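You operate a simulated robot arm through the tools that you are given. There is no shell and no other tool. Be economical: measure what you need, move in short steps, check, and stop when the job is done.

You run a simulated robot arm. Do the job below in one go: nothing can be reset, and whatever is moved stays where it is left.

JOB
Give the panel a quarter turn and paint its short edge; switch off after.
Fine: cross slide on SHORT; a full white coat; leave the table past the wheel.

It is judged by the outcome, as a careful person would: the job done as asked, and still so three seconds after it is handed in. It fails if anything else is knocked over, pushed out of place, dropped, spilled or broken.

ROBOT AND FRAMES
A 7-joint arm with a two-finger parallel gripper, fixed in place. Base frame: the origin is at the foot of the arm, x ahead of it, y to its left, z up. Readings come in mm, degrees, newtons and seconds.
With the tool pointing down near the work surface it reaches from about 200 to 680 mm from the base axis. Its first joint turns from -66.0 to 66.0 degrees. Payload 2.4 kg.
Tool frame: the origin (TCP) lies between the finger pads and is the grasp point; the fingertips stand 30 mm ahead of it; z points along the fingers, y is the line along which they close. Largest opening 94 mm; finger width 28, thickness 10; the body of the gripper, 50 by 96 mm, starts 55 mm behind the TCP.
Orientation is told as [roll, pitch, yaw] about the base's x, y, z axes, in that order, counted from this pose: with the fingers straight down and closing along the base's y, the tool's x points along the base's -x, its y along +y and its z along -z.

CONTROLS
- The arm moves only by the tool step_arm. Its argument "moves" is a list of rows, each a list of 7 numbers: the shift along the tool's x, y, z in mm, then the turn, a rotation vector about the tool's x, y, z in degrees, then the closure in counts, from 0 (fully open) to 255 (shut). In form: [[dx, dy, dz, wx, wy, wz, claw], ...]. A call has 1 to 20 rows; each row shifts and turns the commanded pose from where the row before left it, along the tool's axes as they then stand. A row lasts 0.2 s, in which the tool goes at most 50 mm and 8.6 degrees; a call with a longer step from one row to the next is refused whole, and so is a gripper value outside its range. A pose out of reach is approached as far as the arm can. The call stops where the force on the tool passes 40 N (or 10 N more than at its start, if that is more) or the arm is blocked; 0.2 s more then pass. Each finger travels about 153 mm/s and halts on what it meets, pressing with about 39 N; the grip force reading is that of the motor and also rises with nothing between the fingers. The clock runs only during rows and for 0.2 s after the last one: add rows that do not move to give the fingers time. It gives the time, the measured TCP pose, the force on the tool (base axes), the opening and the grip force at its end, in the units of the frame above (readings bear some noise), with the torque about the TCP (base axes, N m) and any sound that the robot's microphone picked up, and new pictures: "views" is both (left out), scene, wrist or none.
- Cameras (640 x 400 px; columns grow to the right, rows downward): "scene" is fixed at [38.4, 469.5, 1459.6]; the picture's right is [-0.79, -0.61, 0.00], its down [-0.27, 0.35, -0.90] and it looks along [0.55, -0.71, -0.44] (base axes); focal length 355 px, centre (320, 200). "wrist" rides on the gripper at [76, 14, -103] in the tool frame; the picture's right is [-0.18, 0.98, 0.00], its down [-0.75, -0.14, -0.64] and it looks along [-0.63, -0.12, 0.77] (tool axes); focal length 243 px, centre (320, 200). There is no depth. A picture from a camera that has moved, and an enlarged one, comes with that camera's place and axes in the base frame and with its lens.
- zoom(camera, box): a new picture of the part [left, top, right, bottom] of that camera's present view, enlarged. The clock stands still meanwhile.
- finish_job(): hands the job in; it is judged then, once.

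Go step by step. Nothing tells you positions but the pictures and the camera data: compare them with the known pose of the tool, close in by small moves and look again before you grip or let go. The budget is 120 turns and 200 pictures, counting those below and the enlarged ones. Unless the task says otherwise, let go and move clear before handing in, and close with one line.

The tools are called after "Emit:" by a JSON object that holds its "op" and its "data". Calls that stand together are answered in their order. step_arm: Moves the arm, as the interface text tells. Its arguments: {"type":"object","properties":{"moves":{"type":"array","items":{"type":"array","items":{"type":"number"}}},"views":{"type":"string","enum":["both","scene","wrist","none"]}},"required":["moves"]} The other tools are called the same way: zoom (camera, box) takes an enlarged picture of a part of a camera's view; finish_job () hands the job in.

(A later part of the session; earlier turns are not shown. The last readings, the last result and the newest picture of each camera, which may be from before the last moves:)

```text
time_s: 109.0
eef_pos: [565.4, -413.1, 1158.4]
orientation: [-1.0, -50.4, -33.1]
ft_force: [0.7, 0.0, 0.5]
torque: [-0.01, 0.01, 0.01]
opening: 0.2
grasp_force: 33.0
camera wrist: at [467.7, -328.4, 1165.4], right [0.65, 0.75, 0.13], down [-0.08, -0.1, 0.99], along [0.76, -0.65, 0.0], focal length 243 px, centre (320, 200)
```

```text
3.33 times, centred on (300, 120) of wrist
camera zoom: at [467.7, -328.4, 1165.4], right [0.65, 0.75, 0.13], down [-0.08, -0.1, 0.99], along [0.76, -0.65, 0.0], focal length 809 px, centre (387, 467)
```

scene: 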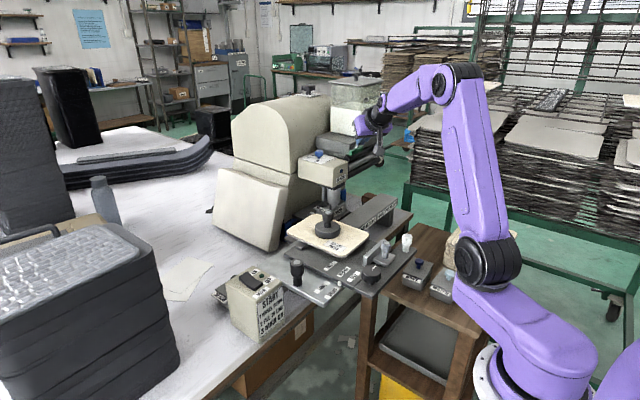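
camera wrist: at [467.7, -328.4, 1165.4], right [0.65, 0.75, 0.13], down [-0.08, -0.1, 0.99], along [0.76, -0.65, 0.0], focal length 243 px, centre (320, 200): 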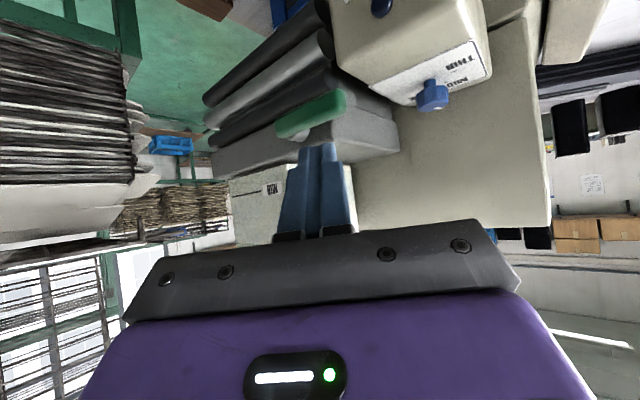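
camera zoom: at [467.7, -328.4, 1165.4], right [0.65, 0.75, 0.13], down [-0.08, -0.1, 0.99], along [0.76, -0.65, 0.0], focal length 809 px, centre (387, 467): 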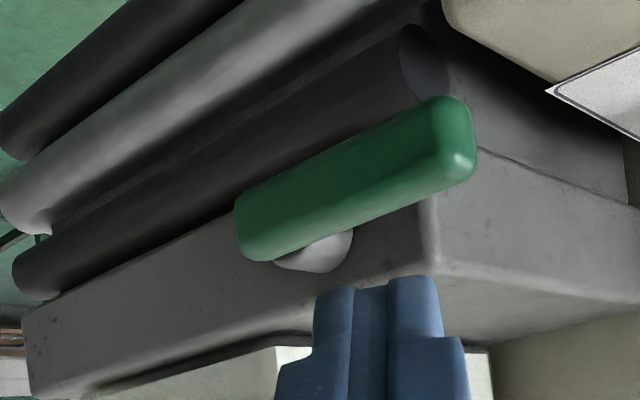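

Lever runs y≈-480..-417 at (601, z≈1106), pivot y≈-465. I'll place the fingertips above the free end and press lightly.

Emit:
{"op": "step_arm", "data": {"moves": [[-7, 10, 21, 0, 0, 0, 255], [0, 0, 0, 0, 0, 0, 255], [3.1, 0, 2.6, 0, 0, 0, 255], [3.1, 0, 2.6, 0, 0, 0, 255], [3.1, 0, 2.6, 0, 0, 0, 255], [0, 0, 0, 0, 0, 0, 255]], "views": "both"}}

Emit:
{"op": "zoom", "data": {"camera": "scene", "box": [330, 125, 394, 165]}}

Emit:
{"op": "zoom", "data": {"camera": "wrist", "box": [240, 80, 400, 180]}}

```text
time_s: 110.4
eef_pos: [587.4, -415.4, 1137.4]
orientation: [-1.2, -50.4, -33.0]
ft_force: [0.2, -0.6, -0.4]
torque: [-0.03, -0.03, -0.03]
opening: 0.0
grasp_force: 33.2
camera wrist: at [489.5, -331.0, 1144.3], right [0.65, 0.75, 0.13], down [-0.08, -0.1, 0.99], along [0.76, -0.65, 0.0], focal length 243 px, centre (320, 200)
```

scene: 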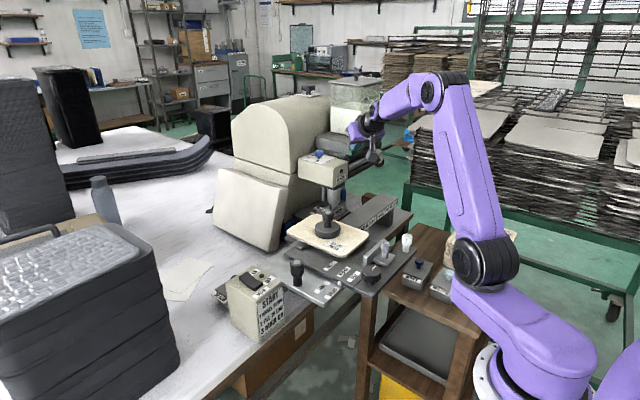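
wrist: 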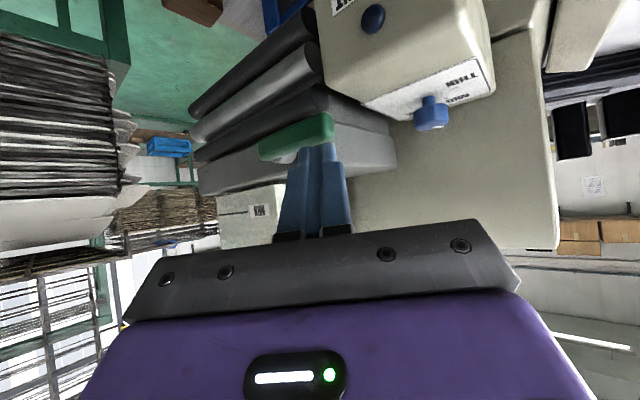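

```text
10.00 times, centred on (362, 145) of scene
camera zoom: at [38.4, 469.5, 1459.6], right [-0.79, -0.61, 0.0], down [-0.27, 0.35, -0.9], along [0.55, -0.71, -0.44], focal length 3548 px, centre (-100, 750)
```

zoom: 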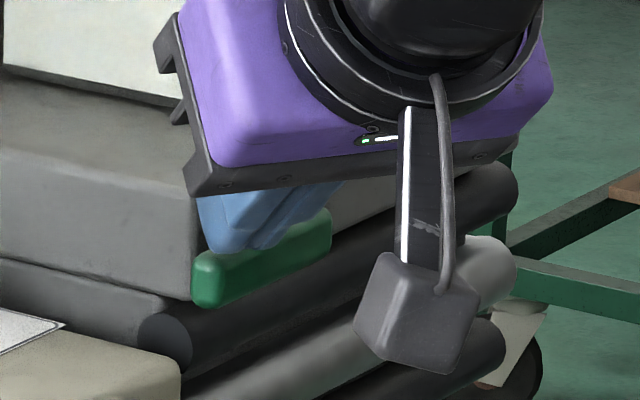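

```text
4.00 times, centred on (320, 130) of wrist
camera zoom: at [489.5, -331.0, 1144.3], right [0.65, 0.75, 0.13], down [-0.08, -0.1, 0.99], along [0.76, -0.65, 0.0], focal length 970 px, centre (320, 480)
```

zoom: 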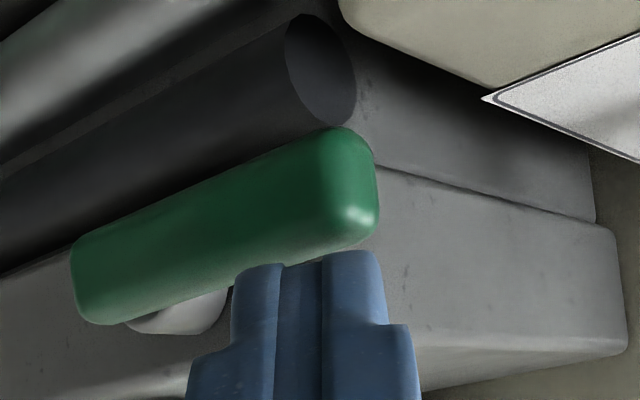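

Emit:
{"op": "step_arm", "data": {"moves": [[2.3, 0, 1.9, 0, 0, 0, 255], [2.3, 0, 1.9, 0, 0, 0, 255], [2.3, 0, 1.9, 0, 0, 0, 255], [2.3, 0, 1.9, 0, 0, 0, 255], [0, 0, 0, 0, 0, 0, 255]], "views": "wrist"}}

Emit:
{"op": "zoom", "data": {"camera": "wrist", "box": [240, 80, 400, 180]}}

```text
time_s: 111.6
eef_pos: [587.6, -414.9, 1124.8]
orientation: [-1.2, -50.5, -32.9]
ft_force: [0.1, 0.4, 0.6]
torque: [-0.02, -0.01, 0.02]
opening: 0.3
grasp_force: 33.0
camera wrist: at [489.6, -330.1, 1132.5], right [0.65, 0.75, 0.13], down [-0.08, -0.1, 0.99], along [0.76, -0.65, 0.0], focal length 243 px, centre (320, 200)
```

wrist: 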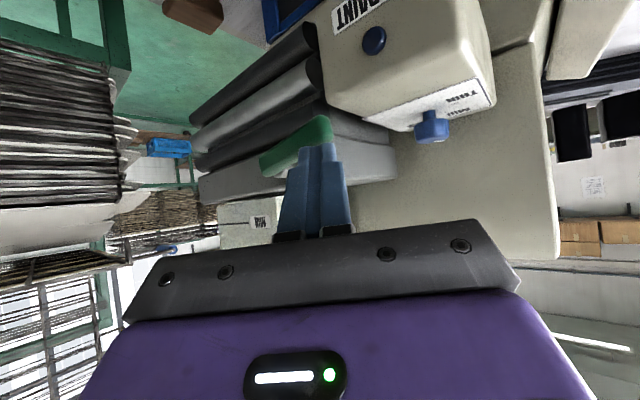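

```text
4.00 times, centred on (320, 130) of wrist
camera zoom: at [489.6, -330.1, 1132.5], right [0.65, 0.75, 0.13], down [-0.08, -0.1, 0.99], along [0.76, -0.65, 0.0], focal length 970 px, centre (320, 480)
```

zoom: 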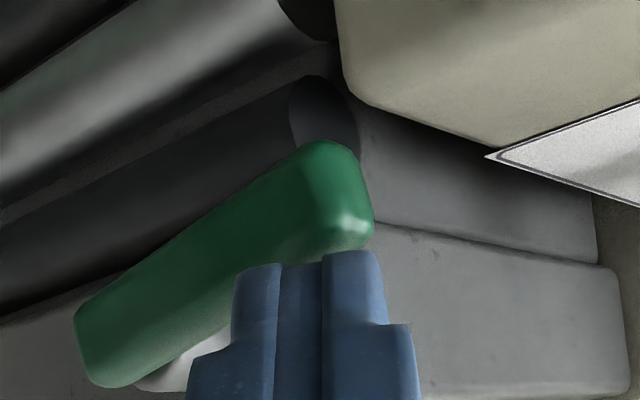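

The lever turns downward freely. I'll check the pot for flow before opening more.

Emit:
{"op": "zoom", "data": {"camera": "scene", "box": [300, 180, 364, 225]}}

Emit:
{"op": "zoom", "data": {"camera": "wrist", "box": [200, 190, 300, 240]}}

```text
8.89 times, centred on (332, 202) of scene
camera zoom: at [38.4, 469.4, 1459.6], right [-0.79, -0.61, 0.0], down [-0.27, 0.35, -0.9], along [0.55, -0.71, -0.44], focal length 3153 px, centre (213, 178)
```

zoom: 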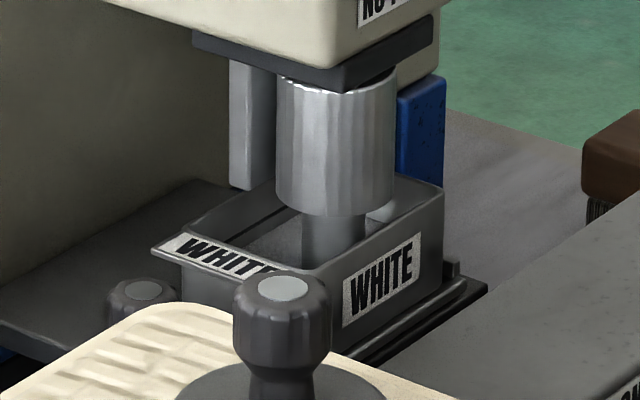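

```text
6.40 times, centred on (250, 215) of wrist
camera zoom: at [489.6, -330.1, 1132.5], right [0.65, 0.75, 0.13], down [-0.08, -0.1, 0.99], along [0.76, -0.65, 0.0], focal length 1553 px, centre (768, 104)
```

zoom: 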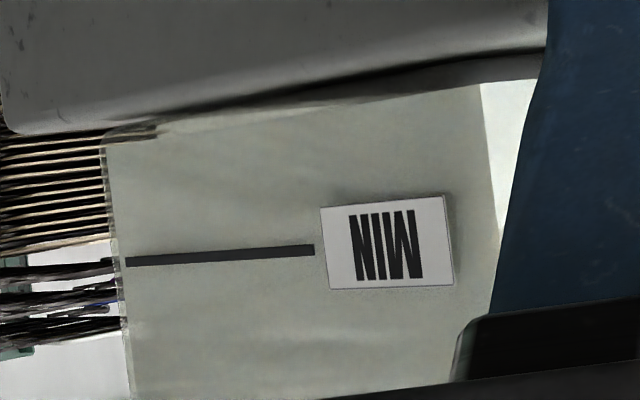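

Emit:
{"op": "zoom", "data": {"camera": "scene", "box": [310, 65, 406, 145]}}

```text
5.00 times, centred on (358, 105) of scene
camera zoom: at [38.4, 469.4, 1459.6], right [-0.79, -0.61, 0.0], down [-0.27, 0.35, -0.9], along [0.55, -0.71, -0.44], focal length 1774 px, centre (130, 675)
```

zoom: 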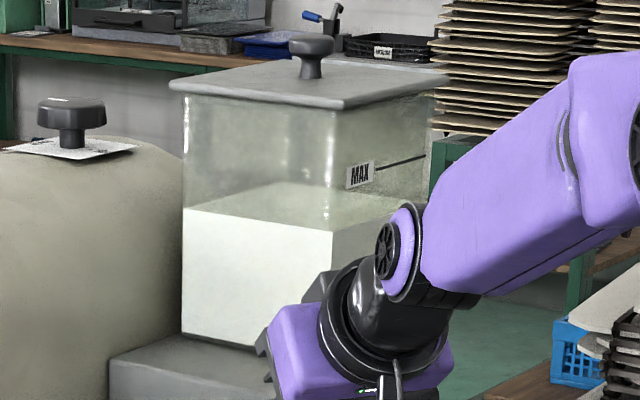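

Nothing flows yet. Open a bit more, watching the pot.

Emit:
{"op": "step_arm", "data": {"moves": [[2.3, 0, 1.9, 0, 0, 0, 255], [2.3, 0, 1.9, 0, 0, 0, 255], [2.3, 0, 1.9, 0, 0, 0, 255], [2.3, 0, 1.9, 0, 0, 0, 255], [0, 0, 0, 0, 0, 0, 255]], "views": "wrist"}}

Emit:
{"op": "zoom", "data": {"camera": "scene", "box": [310, 180, 358, 214]}}

```text
time_s: 112.8
eef_pos: [585.8, -416.9, 1113.1]
orientation: [-1.3, -50.4, -33.0]
ft_force: [-0.1, 0.3, 0.2]
torque: [0.0, -0.02, 0.0]
opening: 0.0
grasp_force: 33.4
camera wrist: at [489.1, -332.1, 1120.8], right [0.65, 0.75, 0.13], down [-0.08, -0.1, 0.99], along [0.76, -0.65, 0.0], focal length 243 px, centre (320, 200)
```

wrist: 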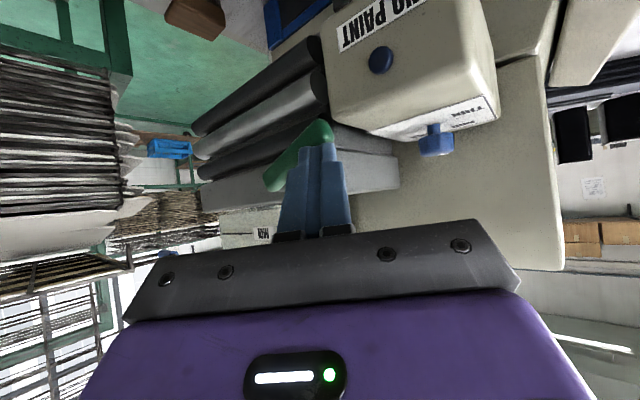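

```text
11.76 times, centred on (334, 197) of scene
camera zoom: at [38.4, 469.4, 1459.6], right [-0.79, -0.61, 0.0], down [-0.27, 0.35, -0.9], along [0.55, -0.71, -0.44], focal length 4174 px, centre (155, 235)
```

zoom: 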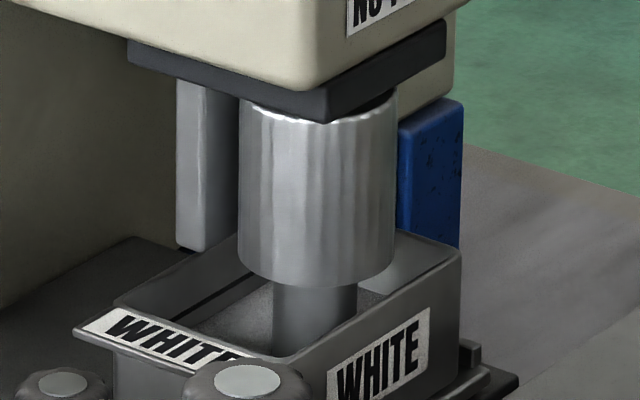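

The pot's back wall has a black fill line that I can watch in the scene view. Opening a little more.

Emit:
{"op": "step_arm", "data": {"moves": [[2.3, -1, 1.9, 0, 0, 0, 255], [2.3, -1, 1.9, 0, 0, 0, 255], [2.3, -2, 1.9, 0, 0, 0, 255], [0, 0, 0, 0, 0, 0, 255]], "views": "none"}}

Emit:
{"op": "zoom", "data": {"camera": "scene", "box": [310, 180, 358, 214]}}

```text
time_s: 113.8
eef_pos: [585.7, -417.0, 1105.8]
orientation: [-1.2, -50.4, -33.0]
ft_force: [-0.4, -0.5, -0.4]
torque: [0.0, -0.03, -0.03]
opening: 0.0
grasp_force: 32.8
```

```text
11.76 times, centred on (334, 197) of scene
camera zoom: at [38.4, 469.4, 1459.6], right [-0.79, -0.61, 0.0], down [-0.27, 0.35, -0.9], along [0.55, -0.71, -0.44], focal length 4174 px, centre (155, 235)
```

zoom: 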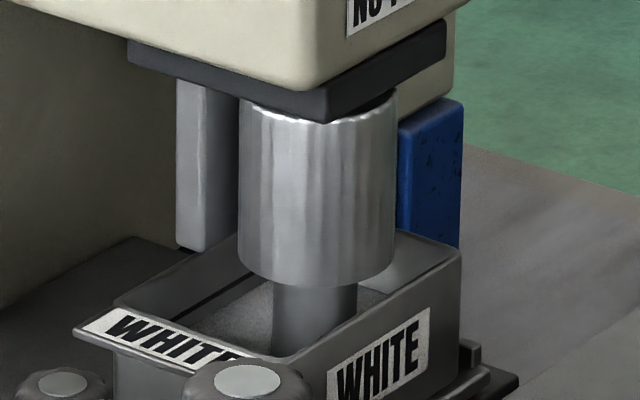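

Emit:
{"op": "step_arm", "data": {"moves": [[0, 0, 0, 0, 0, 0, 255], [0, 0, 0, 0, 0, 0, 255], [0, 0, 0, 0, 0, 0, 255], [0, 0, 0, 0, 0, 0, 255]], "views": "none"}}

Emit:
{"op": "zoom", "data": {"camera": "scene", "box": [318, 194, 342, 212]}}

```text
time_s: 114.8
eef_pos: [585.3, -419.7, 1105.8]
orientation: [-1.2, -50.4, -33.0]
ft_force: [1.0, 1.4, 0.2]
torque: [0.03, -0.01, 0.02]
opening: 0.0
grasp_force: 33.2
```

```text
16.00 times, centred on (330, 203) of scene
camera zoom: at [38.4, 469.5, 1459.6], right [-0.79, -0.61, 0.0], down [-0.27, 0.35, -0.9], along [0.55, -0.71, -0.44], focal length 5676 px, centre (160, 152)
```

zoom: 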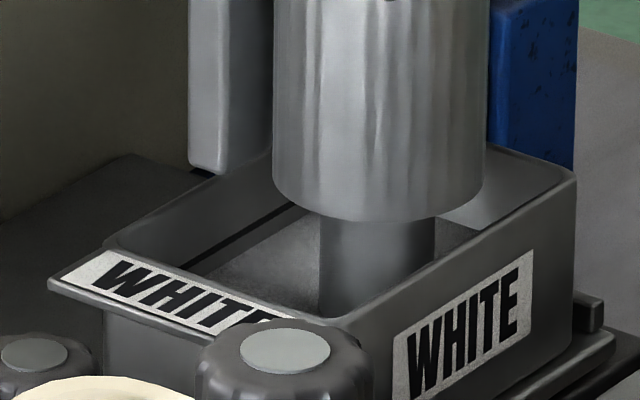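

Emit:
{"op": "step_arm", "data": {"moves": [[0, 0, 0, 0, 0, 0, 255], [0, 0, 0, 0, 0, 0, 255], [0, 0, 0, 0, 0, 0, 255], [0, 0, 0, 0, 0, 0, 255], [0, 0, 0, 0, 0, 0, 255], [0, 0, 0, 0, 0, 0, 255]], "views": "none"}}

Emit:
{"op": "zoom", "data": {"camera": "scene", "box": [318, 194, 342, 212]}}

```text
time_s: 116.2
eef_pos: [584.5, -418.0, 1106.8]
orientation: [-1.3, -50.3, -33.1]
ft_force: [-0.7, 0.8, 0.2]
torque: [0.0, -0.01, -0.03]
opening: 0.0
grasp_force: 32.7
```

```text
16.00 times, centred on (330, 203) of scene
camera zoom: at [38.4, 469.4, 1459.6], right [-0.79, -0.61, 0.0], down [-0.27, 0.35, -0.9], along [0.55, -0.71, -0.44], focal length 5676 px, centre (160, 152)
```

zoom: 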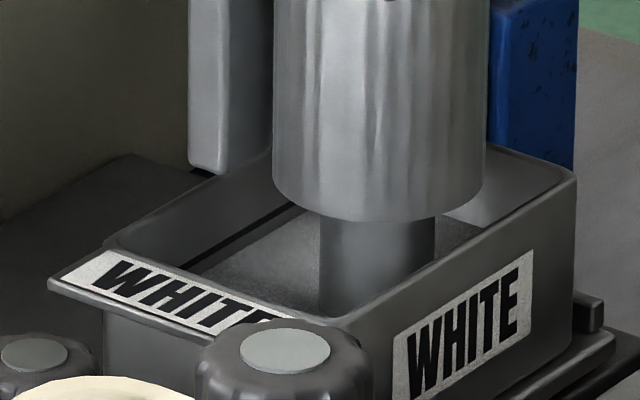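

The surface seems to be rising toward the line. Short wait and look again.

Emit:
{"op": "step_arm", "data": {"moves": [[0, 0, 0, 0, 0, 0, 255], [0, 0, 0, 0, 0, 0, 255]], "views": "none"}}

Emit:
{"op": "zoom", "data": {"camera": "scene", "box": [318, 194, 342, 212]}}

Emit:
{"op": "zoom", "data": {"camera": "wrist", "box": [240, 80, 400, 180]}}

```text
time_s: 116.8
eef_pos: [585.2, -418.5, 1106.3]
orientation: [-1.2, -50.4, -33.1]
ft_force: [-0.1, -1.5, 0.1]
torque: [0.03, -0.01, 0.01]
opening: 0.2
grasp_force: 33.0
```

```text
16.00 times, centred on (330, 203) of scene
camera zoom: at [38.4, 469.5, 1459.6], right [-0.79, -0.61, 0.0], down [-0.27, 0.35, -0.9], along [0.55, -0.71, -0.44], focal length 5676 px, centre (160, 152)
```

zoom: 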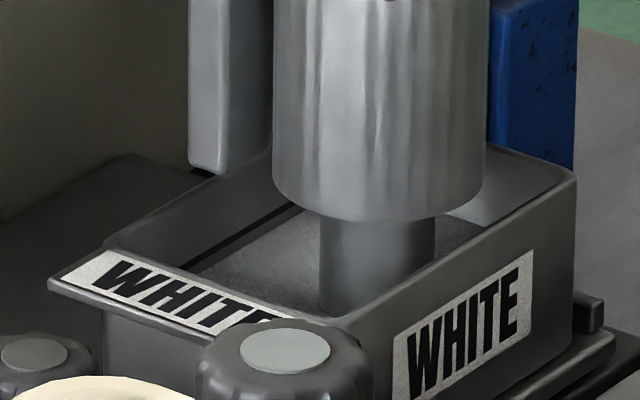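

```text
4.00 times, centred on (320, 130) of wrist
camera zoom: at [487.5, -334.0, 1112.4], right [0.65, 0.75, 0.13], down [-0.08, -0.1, 0.99], along [0.76, -0.65, 0.0], focal length 970 px, centre (320, 480)
```

zoom: 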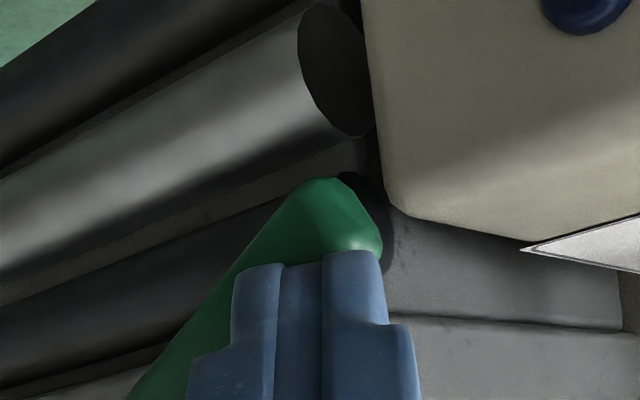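

Emit:
{"op": "zoom", "data": {"camera": "scene", "box": [310, 65, 406, 145]}}

Emit:
{"op": "zoom", "data": {"camera": "scene", "box": [300, 180, 364, 225]}}

```text
5.00 times, centred on (358, 105) of scene
camera zoom: at [38.4, 469.5, 1459.6], right [-0.79, -0.61, 0.0], down [-0.27, 0.35, -0.9], along [0.55, -0.71, -0.44], focal length 1774 px, centre (130, 675)
```

zoom: 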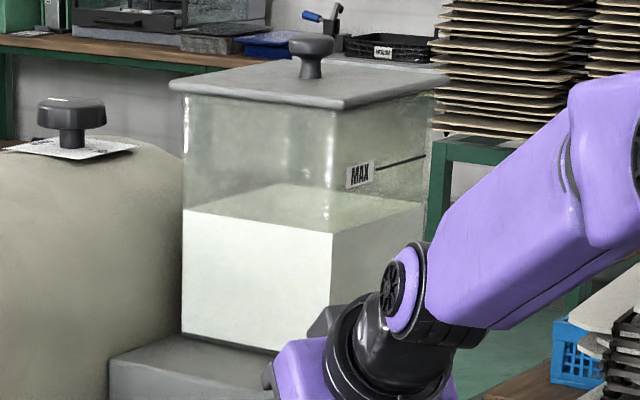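

```text
8.89 times, centred on (332, 202) of scene
camera zoom: at [38.4, 469.5, 1459.6], right [-0.79, -0.61, 0.0], down [-0.27, 0.35, -0.9], along [0.55, -0.71, -0.44], focal length 3153 px, centre (213, 178)
```

zoom: 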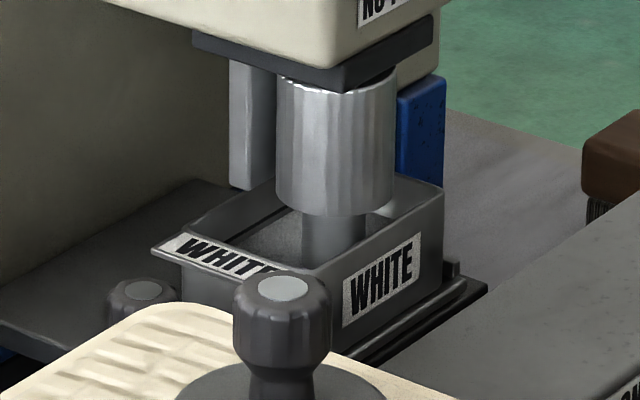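

No clear flow yet; open further in small steps.

Emit:
{"op": "step_arm", "data": {"moves": [[0.3, -6.7, 5.9, 0, 0, 0, 255], [0.3, -6.7, 5.9, 0, 0, 0, 255], [0, 0, 0, 0, 0, 0, 255]], "views": "wrist"}}

Emit:
{"op": "zoom", "data": {"camera": "scene", "box": [318, 194, 342, 212]}}

```text
time_s: 117.6
eef_pos: [584.4, -436.4, 1097.2]
orientation: [-1.2, -50.5, -33.0]
ft_force: [0.5, -1.2, -0.1]
torque: [-0.01, 0.04, -0.02]
opening: 0.0
grasp_force: 33.1
camera wrist: at [487.0, -351.3, 1104.9], right [0.65, 0.75, 0.13], down [-0.08, -0.1, 0.99], along [0.76, -0.65, 0.0], focal length 243 px, centre (320, 200)
```

wrist: 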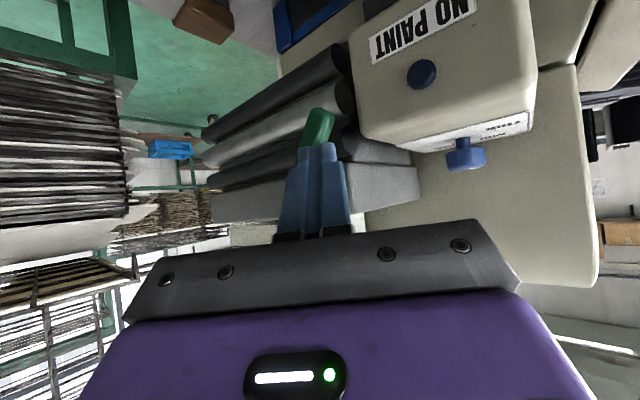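

```text
16.00 times, centred on (330, 203) of scene
camera zoom: at [38.4, 469.4, 1459.6], right [-0.79, -0.61, 0.0], down [-0.27, 0.35, -0.9], along [0.55, -0.71, -0.44], focal length 5676 px, centre (160, 152)
```

zoom: 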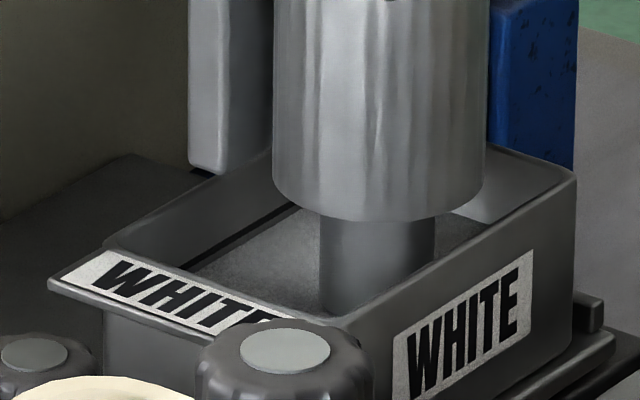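

Emit:
{"op": "step_arm", "data": {"moves": [[-1.4, -6.7, 3.4, 0, 0, 0, 255], [-1.4, -6.7, 3.4, 0, 0, 0, 255], [0, 0, 0, 0, 0, 0, 255]], "views": "wrist"}}

Emit:
{"op": "zoom", "data": {"camera": "scene", "box": [318, 194, 342, 212]}}

```text
time_s: 118.4
eef_pos: [586.2, -444.6, 1094.9]
orientation: [-1.1, -50.0, -32.6]
ft_force: [-15.0, 30.4, 3.0]
torque: [0.22, 0.07, 0.26]
opening: 0.0
grasp_force: 32.4
camera wrist: at [487.1, -360.6, 1103.1], right [0.64, 0.76, 0.13], down [-0.08, -0.1, 0.99], along [0.76, -0.65, -0.01], focal length 243 px, centre (320, 200)
```

wrist: 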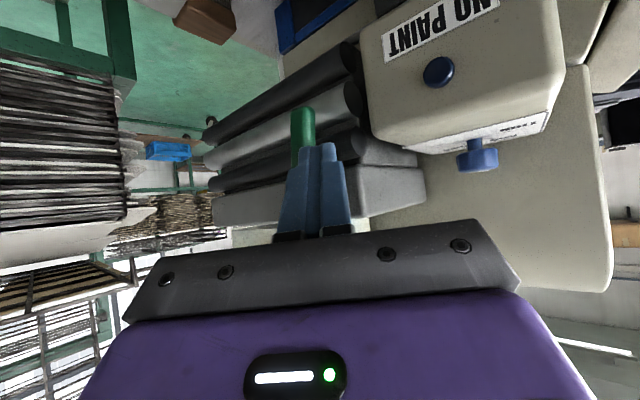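

```text
16.00 times, centred on (330, 203) of scene
camera zoom: at [37.8, 470.5, 1459.3], right [-0.79, -0.62, 0.0], down [-0.27, 0.35, -0.9], along [0.55, -0.71, -0.44], focal length 5676 px, centre (160, 152)
```

zoom: 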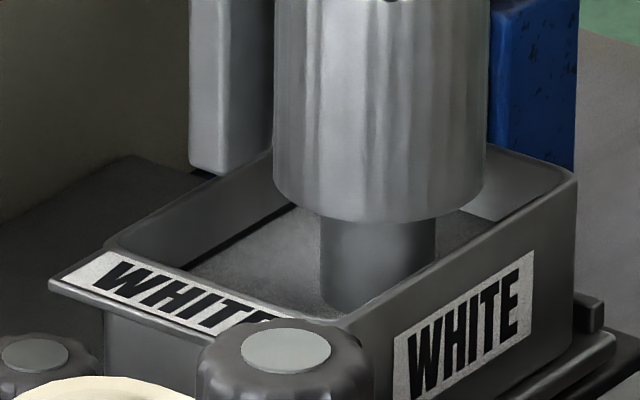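

Paint has reached the line. Closing the tap now: move the fingers round to the lever's left side and sweep it back up.

Emit:
{"op": "step_arm", "data": {"moves": [[0, 0, -42, 0, 0, 0, 255], [-13.9, -33.6, 0, 0, 0, 0, 255], [0, 0, 48, 0, 0, 0, 255], [0, 0, 4, 0, 0, 0, 255], [9.7, 23.5, -11.7, 0, 0, 0, 255], [9.4, 22.7, -11.3, 0, 0, 0, 255], [-3.1, 0, -2.6, 0, 0, 0, 255], [-3.1, 0, -2.6, 0, 0, 0, 255], [0, 0, 0, 0, 0, 0, 255]], "views": "wrist"}}

Emit:
{"op": "zoom", "data": {"camera": "scene", "box": [318, 194, 342, 212]}}

```text
time_s: 120.4
eef_pos: [572.9, -438.8, 1105.8]
orientation: [-1.1, -49.9, -33.8]
ft_force: [-21.9, -13.5, -10.6]
torque: [-0.01, 0.53, -0.63]
opening: 0.0
grasp_force: 33.3
camera wrist: at [475.7, -352.6, 1113.7], right [0.66, 0.74, 0.13], down [-0.08, -0.1, 0.99], along [0.75, -0.66, -0.01], focal length 243 px, centre (320, 200)
```

wrist: 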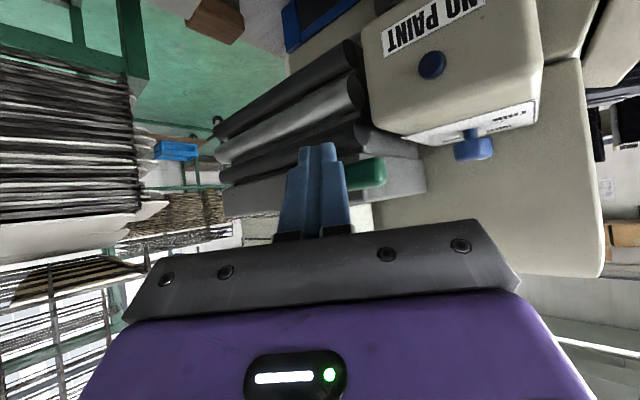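

```text
16.00 times, centred on (330, 203) of scene
camera zoom: at [37.9, 468.9, 1459.8], right [-0.79, -0.61, 0.0], down [-0.27, 0.35, -0.9], along [0.55, -0.71, -0.44], focal length 5676 px, centre (160, 152)
```

zoom: 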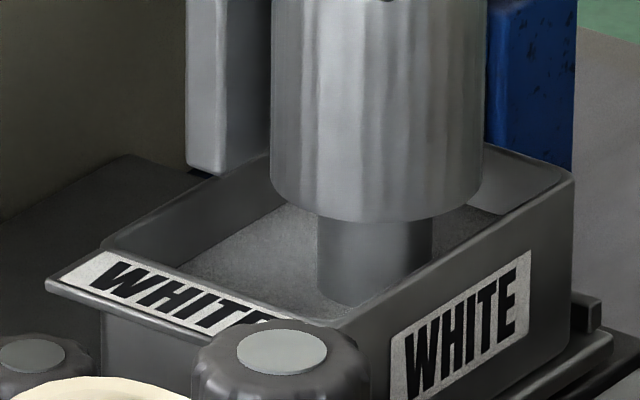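

The lever is back horizontal; level is at/just over the line. I'll back off and check.

Emit:
{"op": "step_arm", "data": {"moves": [[1.5, 0, 1, 0, 0, 0, 255], [3, 0, -40, 0, 0, 0, 255], [0, 0, -40, 0, 0, 0, 255], [0, 0, 0, 0, 0, 0, 255]], "views": "wrist"}}

Emit:
{"op": "zoom", "data": {"camera": "scene", "box": [318, 194, 342, 212]}}

Emit:
{"op": "zoom", "data": {"camera": "wrist", "box": [240, 80, 400, 180]}}

```text
time_s: 121.4
eef_pos: [530.0, -397.6, 1156.3]
orientation: [-1.3, -50.4, -33.1]
ft_force: [0.3, 0.0, -0.4]
torque: [0.03, -0.01, 0.0]
opening: 0.0
grasp_force: 32.9
camera wrist: at [431.9, -313.8, 1162.9], right [0.65, 0.75, 0.13], down [-0.08, -0.1, 0.99], along [0.76, -0.65, 0.0], focal length 243 px, centre (320, 200)
```

wrist: 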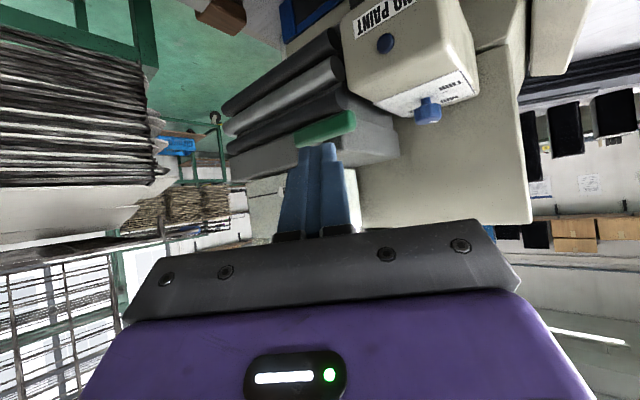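

```text
16.00 times, centred on (330, 203) of scene
camera zoom: at [38.4, 469.5, 1459.6], right [-0.79, -0.61, 0.0], down [-0.27, 0.35, -0.9], along [0.55, -0.71, -0.44], focal length 5676 px, centre (160, 152)
```

zoom: 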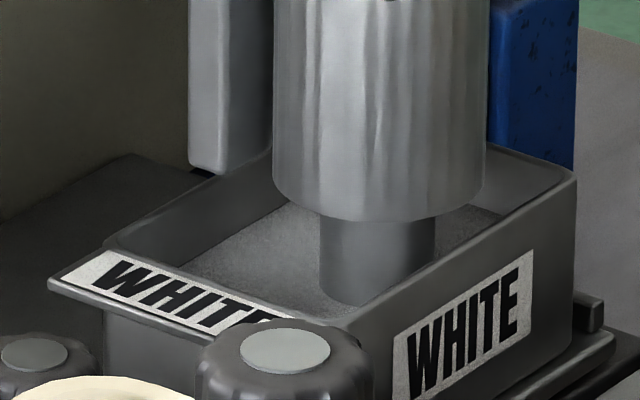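

```text
4.00 times, centred on (320, 130) of wrist
camera zoom: at [431.9, -313.8, 1162.9], right [0.65, 0.75, 0.13], down [-0.08, -0.1, 0.99], along [0.76, -0.65, 0.0], focal length 970 px, centre (320, 480)
```

zoom: 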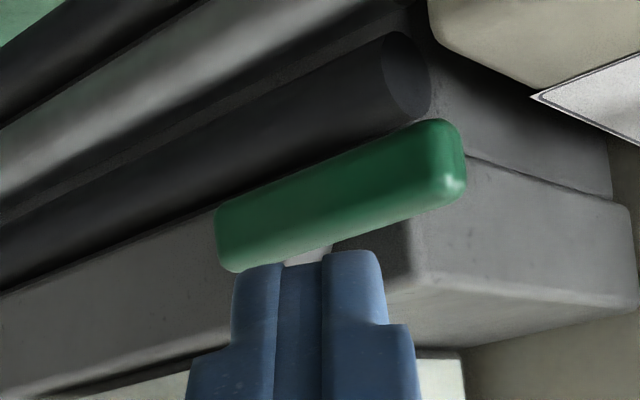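

Tap closed, level steady. Next the MAIN switch: its ON end is about (585,48,942). I'll straighten the tool and go above it.

Emit:
{"op": "step_arm", "data": {"moves": [[0, 0, -40, 0, 8.5, 0, 255], [0, 0, 0, 0, 8.5, 0, 255], [0, 0, 0, 0, 8.5, 0, 255], [0, 0, 0, 0, 8.5, 0, 255], [0, 0, 0, 0, 8.5, 0, 255], [0, 0, 0, 0, 7.9, 0, 255], [0, 0, 0, 0, 0, -8.3, 255], [0, 0, 0, 0, 0, -8.3, 255], [0, 0, 0, 0, 0, -8.3, 255], [0, 0, 0, 0, 0, -8.2, 255], [0, 45, 0, 0, 0, 0, 255], [0, 45, 0, 0, 0, 0, 255], [0, 45, 0, 0, 0, 0, 255], [0, 45, 0, 0, 0, 0, 255], [0, 45, 0, 0, 0, 0, 255], [0, 45, 0, 0, 0, 0, 255], [0, 45, 0, 0, 0, 0, 255], [0, 45, 0, 0, 0, 0, 255], [0, 45, 0, 0, 0, 0, 255], [0, 0, 0, 0, 0, 0, 255]], "views": "none"}}

```text
time_s: 125.6
eef_pos: [507.3, 28.6, 1174.4]
orientation: [-0.6, 0.5, -0.9]
ft_force: [-0.3, -0.3, 0.5]
torque: [0.0, 0.01, 0.0]
opening: 0.0
grasp_force: 33.0
```

Emit:
{"op": "step_arm", "data": {"moves": [[-39, 10, 0, 0, -0.5, -0.9, 255], [-39, 9, 0, 0, 0, 0, 255], [0, 0, 45, 0, 0, 0, 255], [0, 0, 45, 0, 0, 0, 255], [0, 0, 45, 0, 0, 0, 255], [0, 0, 20, 0, 0, 0, 255], [0, 0, 0, 0, 0, 0, 255]], "views": "wrist"}}

Emit:
{"op": "zoom", "data": {"camera": "scene", "box": [210, 240, 306, 300]}}

```text
time_s: 127.2
eef_pos: [584.3, 42.3, 1017.1]
orientation: [-0.6, 0.0, 0.1]
ft_force: [-0.2, -0.5, 0.4]
torque: [-0.02, 0.0, -0.01]
opening: 0.0
grasp_force: 33.1
camera wrist: at [508.2, 59.1, 1121.0], right [0.18, 0.98, -0.01], down [0.75, -0.13, 0.64], along [0.63, -0.13, -0.76], focal length 243 px, centre (320, 200)
```

wrist: 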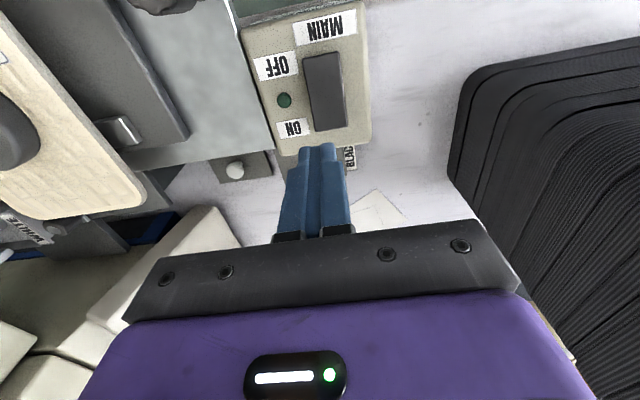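

```text
6.67 times, centred on (258, 270) of scene
camera zoom: at [38.4, 469.5, 1459.6], right [-0.79, -0.61, 0.0], down [-0.27, 0.35, -0.9], along [0.55, -0.71, -0.44], focal length 2365 px, centre (733, -267)
```

zoom: 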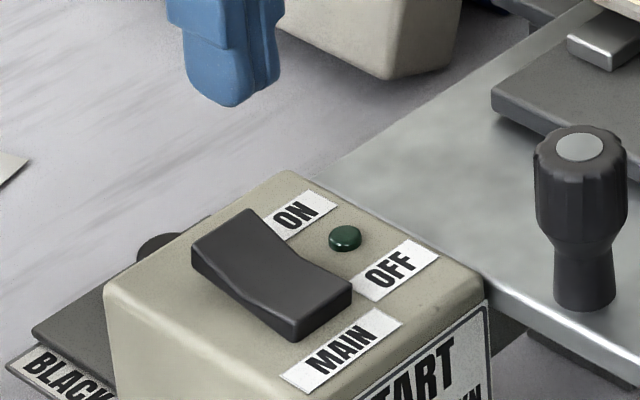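

Emit:
{"op": "step_arm", "data": {"moves": [[7, 4, 20, 0, 0, 0, 255], [0, 0, 15, 0, 0, 0, 255], [0, 0, 0, 0, 0, 0, 255], [0, 0, 4, 0, 0, 0, 255], [0, 0, 4, 0, 0, 0, 255], [0, 0, 4, 0, 0, 0, 255], [0, 0, 4, 0, 0, 0, 255], [0, 0, 3, 0, 0, 0, 255], [0, 0, 0, 0, 0, 0, 255]], "views": "none"}}

Emit:
{"op": "zoom", "data": {"camera": "scene", "box": [210, 240, 306, 300]}}

```text
time_s: 129.2
eef_pos: [579.1, 46.5, 965.6]
orientation: [-0.5, -0.1, 0.1]
ft_force: [0.8, 0.3, -0.5]
torque: [0.0, 0.02, 0.03]
opening: 0.1
grasp_force: 32.5
```

```text
6.67 times, centred on (258, 270) of scene
camera zoom: at [38.4, 469.5, 1459.6], right [-0.79, -0.61, 0.0], down [-0.27, 0.35, -0.9], along [0.55, -0.71, -0.44], focal length 2365 px, centre (733, -267)
```

zoom: 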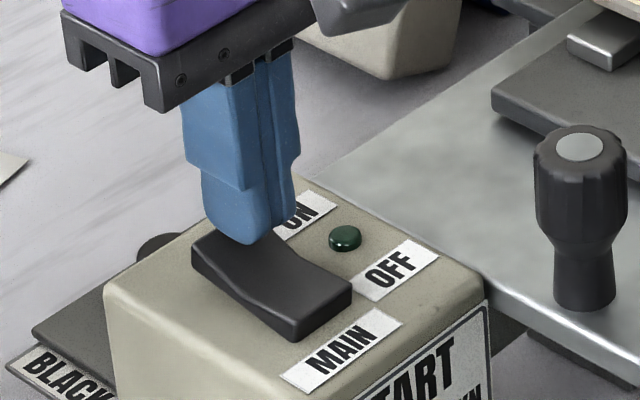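

Emit:
{"op": "step_arm", "data": {"moves": [[0, 0, 3, 0, 0, 0, 255], [0, 0, 3, 0, 0, 0, 255], [0, 0, 3, 0, 0, 0, 255], [0, 0, 3, 0, 0, 0, 255], [0, 0, 0, 0, 0, 0, 255]], "views": "none"}}

Emit:
{"op": "zoom", "data": {"camera": "scene", "box": [210, 240, 306, 300]}}

```text
time_s: 130.2
eef_pos: [581.8, 45.1, 958.7]
orientation: [-0.6, -0.6, 0.0]
ft_force: [0.3, -0.2, 3.2]
torque: [0.03, 0.04, -0.01]
opening: 0.0
grasp_force: 33.2
stopped in row 4: the force on the tool passed its limit at 46 N (the readings are from after the stop); the commanded pose is now the measured one
```

```text
6.67 times, centred on (258, 270) of scene
camera zoom: at [38.4, 469.5, 1459.6], right [-0.79, -0.61, 0.0], down [-0.27, 0.35, -0.9], along [0.55, -0.71, -0.44], focal length 2365 px, centre (733, -267)
```

zoom: 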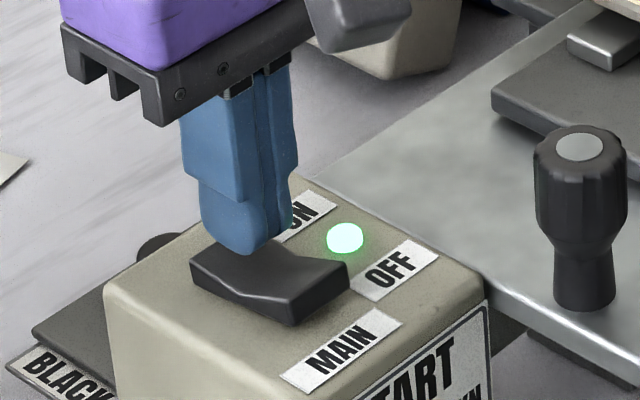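

MAIN is on (green lamp). I'll rise and check the wheel and the NO PAINT lamp.

Emit:
{"op": "step_arm", "data": {"moves": [[0, 0, -40, 0, 0, 0, 255], [0, 0, -45, 0, 0, 0, 200], [30, 0, 0, 0, 0.5, 0, 119], [35, -30, 0, 0, 0, 0, 119], [32, -37, 0, 0, 0, 0, 119], [0, 0, 0, 0, 0, 0, 119]], "views": "wrist"}}

Emit:
{"op": "zoom", "data": {"camera": "scene", "box": [300, 140, 380, 215]}}

```text
time_s: 131.6
eef_pos: [480.5, -20.2, 1044.6]
orientation: [-0.6, 0.0, 0.1]
ft_force: [0.2, 0.2, 0.1]
torque: [-0.01, 0.05, -0.03]
opening: 50.2
grasp_force: 0.1
camera wrist: at [404.8, -3.3, 1147.7], right [0.18, 0.98, -0.01], down [0.75, -0.13, 0.65], along [0.63, -0.13, -0.76], focal length 243 px, centre (320, 200)
```

wrist: 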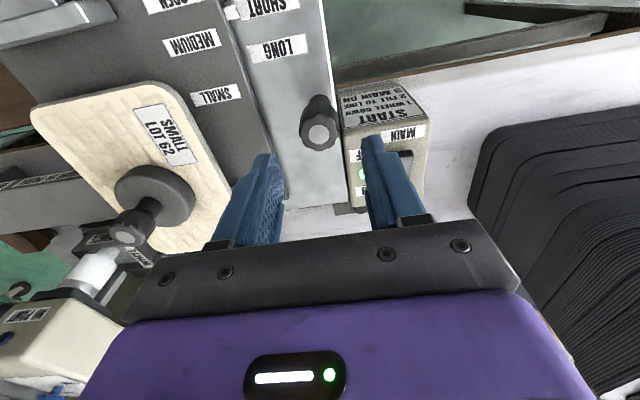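

```text
5.33 times, centred on (340, 178) of scene
camera zoom: at [38.4, 469.4, 1459.6], right [-0.79, -0.61, 0.0], down [-0.27, 0.35, -0.9], along [0.55, -0.71, -0.44], focal length 1892 px, centre (213, 320)
```

zoom: 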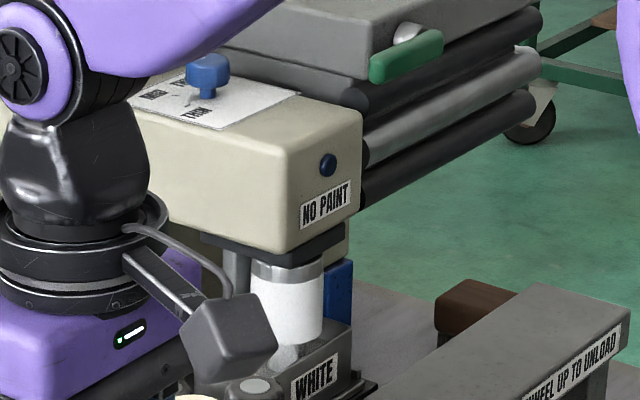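

The wheel is coated white and NO PAINT is dark. Before pushing the table, I'll check the cart items on its path.

Emit:
{"op": "zoom", "data": {"camera": "scene", "box": [350, 190, 542, 310]}}

```text
3.33 times, centred on (446, 250) of scene
camera zoom: at [38.4, 469.4, 1459.6], right [-0.79, -0.61, 0.0], down [-0.27, 0.35, -0.9], along [0.55, -0.71, -0.44], focal length 1182 px, centre (-100, 33)
```

zoom: 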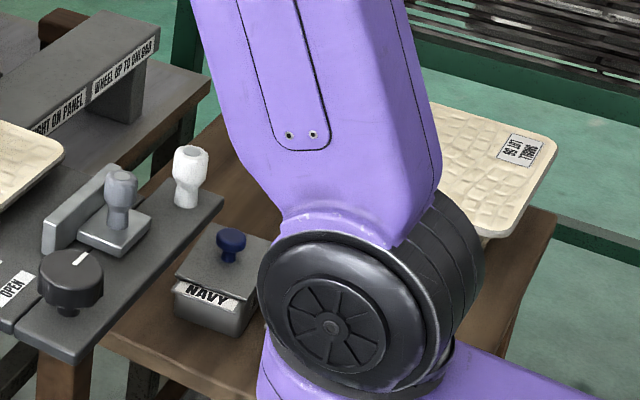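

I'll take a quick look at the stack on the cart from above to be sure of clearance.

Emit:
{"op": "step_arm", "data": {"moves": [[15, -45, -20, 0, 0, 0, 119], [15, -45, -20, 0, 0, 0, 119], [15, -45, 0, 0, 0, 0, 119], [15, -45, 0, 0, 0, 0, 119], [15, -45, 0, 0, 0, 0, 119], [5, -45, 0, 0, 0, 0, 119], [0, -45, 0, 0, 0, 0, 119], [0, -45, 0, 0, 0, 0, 119], [0, 0, 0, 0, 0, 8.5, 119], [0, 0, 0, 0, 0, 8.5, 119], [0, 0, 0, 0, 0, 8.5, 119], [0, 0, 0, 0, 0, 8.5, 119], [0, 0, 0, 0, 0, 8.5, 119], [0, 0, 0, 0, 0, 8.5, 119], [0, 0, 0, 0, 0, 8.5, 119], [0, 0, 0, 0, 0, 8.5, 119], [0, 0, 0, 0, 0, 8.5, 119], [0, 0, 0, 0, 0, 8.5, 119], [0, 0, 0, 0, 0, 0, 119]], "views": "wrist"}}

```text
refused: row 1 steps farther than a row can; nothing moved
```

Emit:
{"op": "step_arm", "data": {"moves": [[15, -40, -20, 0, 0, 0, 119], [15, -40, -20, 0, 0, 0, 119], [15, -45, 0, 0, 0, 0, 119], [15, -45, 0, 0, 0, 0, 119], [15, -45, 0, 0, 0, 0, 119], [5, -45, 0, 0, 0, 0, 119], [0, -45, 0, 0, 0, 0, 119], [0, -45, 0, 0, 0, 0, 119], [0, 0, 0, 0, 0, 8.5, 119], [0, 0, 0, 0, 0, 8.5, 119], [0, 0, 0, 0, 0, 8.5, 119], [0, 0, 0, 0, 0, 8.5, 119], [0, 0, 0, 0, 0, 8.5, 119], [0, 0, 0, 0, 0, 8.5, 119], [0, 0, 0, 0, 0, 8.5, 119], [0, 0, 0, 0, 0, 8.5, 119], [0, 0, 0, 0, 0, 8.5, 119], [0, 0, 0, 0, 0, 8.5, 119], [0, 0, 0, 0, 0, 0, 119]], "views": "wrist"}}

```text
time_s: 135.6
eef_pos: [404.5, -370.3, 1088.1]
orientation: [0.1, -0.6, -85.1]
ft_force: [-0.2, -0.3, 0.0]
torque: [0.01, 0.03, 0.0]
opening: 50.3
grasp_force: 0.0
camera wrist: at [411.7, -290.2, 1190.6], right [1.0, -0.1, 0.0], down [-0.08, -0.76, 0.65], along [-0.06, -0.65, -0.76], focal length 243 px, centre (320, 200)
```

wrist: 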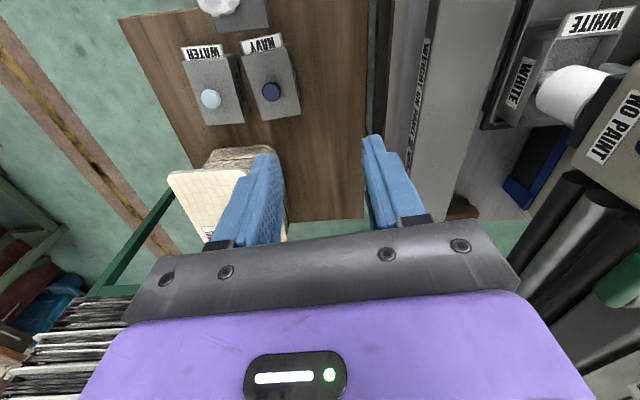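

The stack top is only z≈810, well below the bar. Now to the black handle to push the table.

Emit:
{"op": "step_arm", "data": {"moves": [[0, 0, -20, 0, 0, -8.5, 119], [0, 0, 0, 0, 0, -8.5, 119], [0, 0, 0, 0, 0, -8.5, 119], [0, 0, 0, 0, 0, -8.5, 119], [0, 0, 0, 0, 0, -8.5, 119], [0, 0, 0, 0, 0, -8.5, 119], [0, 0, 0, 0, 0, -8.5, 119], [0, 0, 0, 0, 0, -8.5, 119], [0, 0, 0, 0, 0, -8.5, 119], [0, 0, 0, 0, 0, -8.5, 119], [-15, 45, 0, 0, 0, 0, 119], [-15, 45, 0, 0, 0, 0, 119], [-15, 45, 0, 0, 0, 0, 119], [-15, 45, 0, 0, 0, 0, 119], [-10, 45, 0, 0, 0, 0, 119], [-5, 45, 0, 0, 0, 0, 119], [-5, 45, 0, 0, 0, 0, 119], [0, 36, 0, 0, 0, 0, 119], [0, 0, 0, 0, 0, 0, 119]], "views": "none"}}

```text
time_s: 139.6
eef_pos: [483.5, -18.9, 1106.6]
orientation: [-0.7, -0.1, 0.1]
ft_force: [-0.9, -0.2, -0.3]
torque: [-0.02, 0.0, 0.03]
opening: 50.2
grasp_force: 0.1
```

Emit:
{"op": "step_arm", "data": {"moves": [[0, -2, 45, 0.7, 0, 0, 119], [0, 0, 45, 0, 0, 0, 119], [0, 0, 35, 0, 0, 0, 119], [0, 0, 13, 0, 0, 0, 119], [0, 0, 0, 0, 0, 0, 119], [0, 0, 0, 0, 0, 0, 220], [0, 0, 0, 0, 0, 0, 220], [0, 0, 0, 0, 0, 0, 220]], "views": "both"}}

```text
time_s: 141.4
eef_pos: [486.0, -23.8, 966.1]
orientation: [-1.4, -0.2, 0.2]
ft_force: [0.4, 4.7, -11.0]
torque: [0.16, -0.9, 0.25]
opening: 31.6
grasp_force: 44.9
camera wrist: at [409.7, -6.4, 1068.9], right [0.18, 0.98, -0.02], down [0.75, -0.12, 0.65], along [0.63, -0.13, -0.76], focal length 243 px, centre (320, 200)
```

scene: 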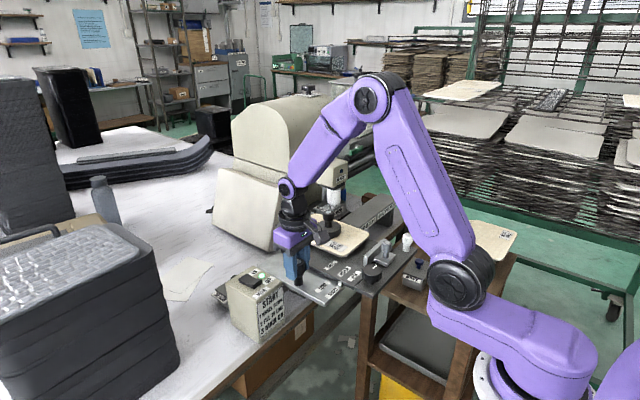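
wrist: 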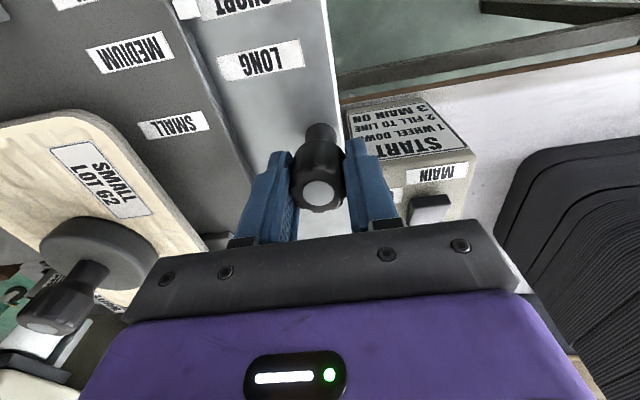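

Gripped. Level the roll and push the table -y, first part of the stroke.

Emit:
{"op": "step_arm", "data": {"moves": [[0, 0, 0, -1.4, 0, 0, 220], [0, -4, 0, 0, 0, 0, 220], [0, -4, 0, 0, 0, 0, 220], [0, -5, 0, 0, 0, 0, 220], [0, -5, 0, 0, 0, 0, 220], [0, -5, 0, 0, 0, 0, 220], [0, -5, 0, 0, 0, 0, 220], [0, -5, 0, 0, 0, 0, 220], [0, -5, 0, 0, 0, 0, 220], [0, -5, 0, 0, 0, 0, 220], [0, -5, 0, 0, 0, 0, 220], [0, -5, 0, 0, 0, 0, 220], [0, -5, 0, 0, 0, 0, 220], [0, -5, 0, 0, 0, 0, 220], [0, -4, 0, 0, 0, 0, 220], [0, 0, 0, 0, 0, 0, 220]], "views": "none"}}

Emit:
{"op": "zoom", "data": {"camera": "scene", "box": [280, 170, 408, 250]}}

```text
time_s: 144.8
eef_pos: [485.9, -90.3, 967.1]
orientation: [0.0, -0.4, 0.1]
ft_force: [16.3, 1.5, 12.1]
torque: [0.11, -0.11, -0.03]
opening: 31.2
grasp_force: 45.1
```

```text
5.00 times, centred on (344, 210) of scene
camera zoom: at [38.7, 469.5, 1459.6], right [-0.79, -0.61, 0.0], down [-0.27, 0.35, -0.9], along [0.55, -0.71, -0.44], focal length 1774 px, centre (200, 150)
```

zoom: 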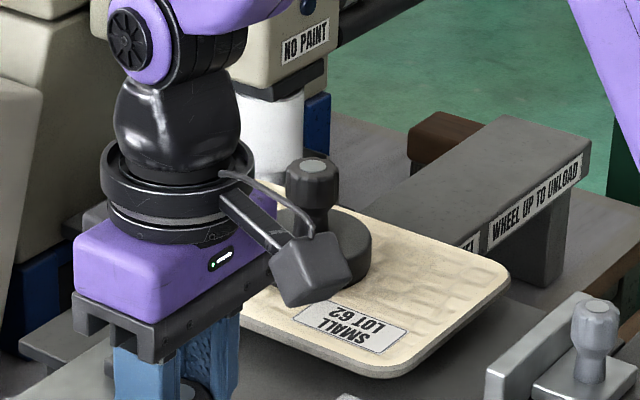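

Moving well. Continue slowly through the wheel.

Emit:
{"op": "step_arm", "data": {"moves": [[0, -3, 0, 0, 0, 0, 220], [0, -3, 0, 0, 0, 0, 220], [0, -3, 0, 0, 0, 0, 220], [0, -3, 0, 0, 0, 0, 220], [0, -3, 0, 0, 0, 0, 220], [0, -3, 0, 0, 0, 0, 220], [0, -3, 0, 0, 0, 0, 220], [0, -3, 0, 0, 0, 0, 220], [0, -3, 0, 0, 0, 0, 220], [0, -3, 0, 0, 0, 0, 220], [0, -3, 0, 0, 0, 0, 220], [0, -3, 0, 0, 0, 0, 220], [0, -3, 0, 0, 0, 0, 220], [0, -3, 0, 0, 0, 0, 220], [0, -3, 0, 0, 0, 0, 220], [0, -3, 0, 0, 0, 0, 220], [0, -3, 0, 0, 0, 0, 220], [0, -3, 0, 0, 0, 0, 220], [0, -3, 0, 0, 0, 0, 220], [0, -3, 0, 0, 0, 0, 220]], "views": "none"}}

Emit:
{"op": "zoom", "data": {"camera": "scene", "box": [290, 170, 418, 250]}}

```text
time_s: 149.0
eef_pos: [485.7, -150.6, 966.0]
orientation: [-0.1, -0.4, 0.0]
ft_force: [16.4, 0.6, 14.8]
torque: [0.0, -0.86, -0.06]
opening: 31.6
grasp_force: 44.9
```

```text
5.00 times, centred on (354, 210) of scene
camera zoom: at [38.6, 469.6, 1459.6], right [-0.79, -0.61, 0.0], down [-0.27, 0.35, -0.9], along [0.55, -0.71, -0.44], focal length 1774 px, centre (150, 150)
```

zoom: 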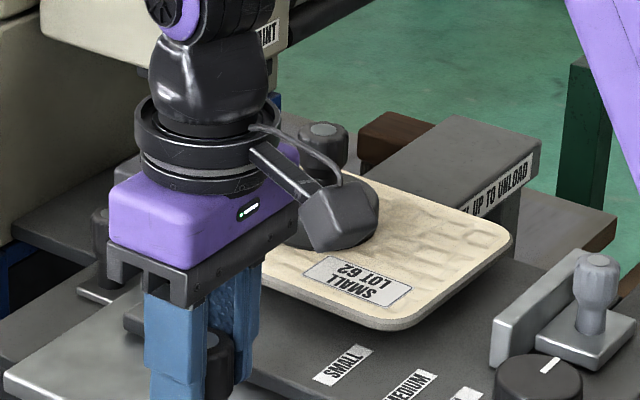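

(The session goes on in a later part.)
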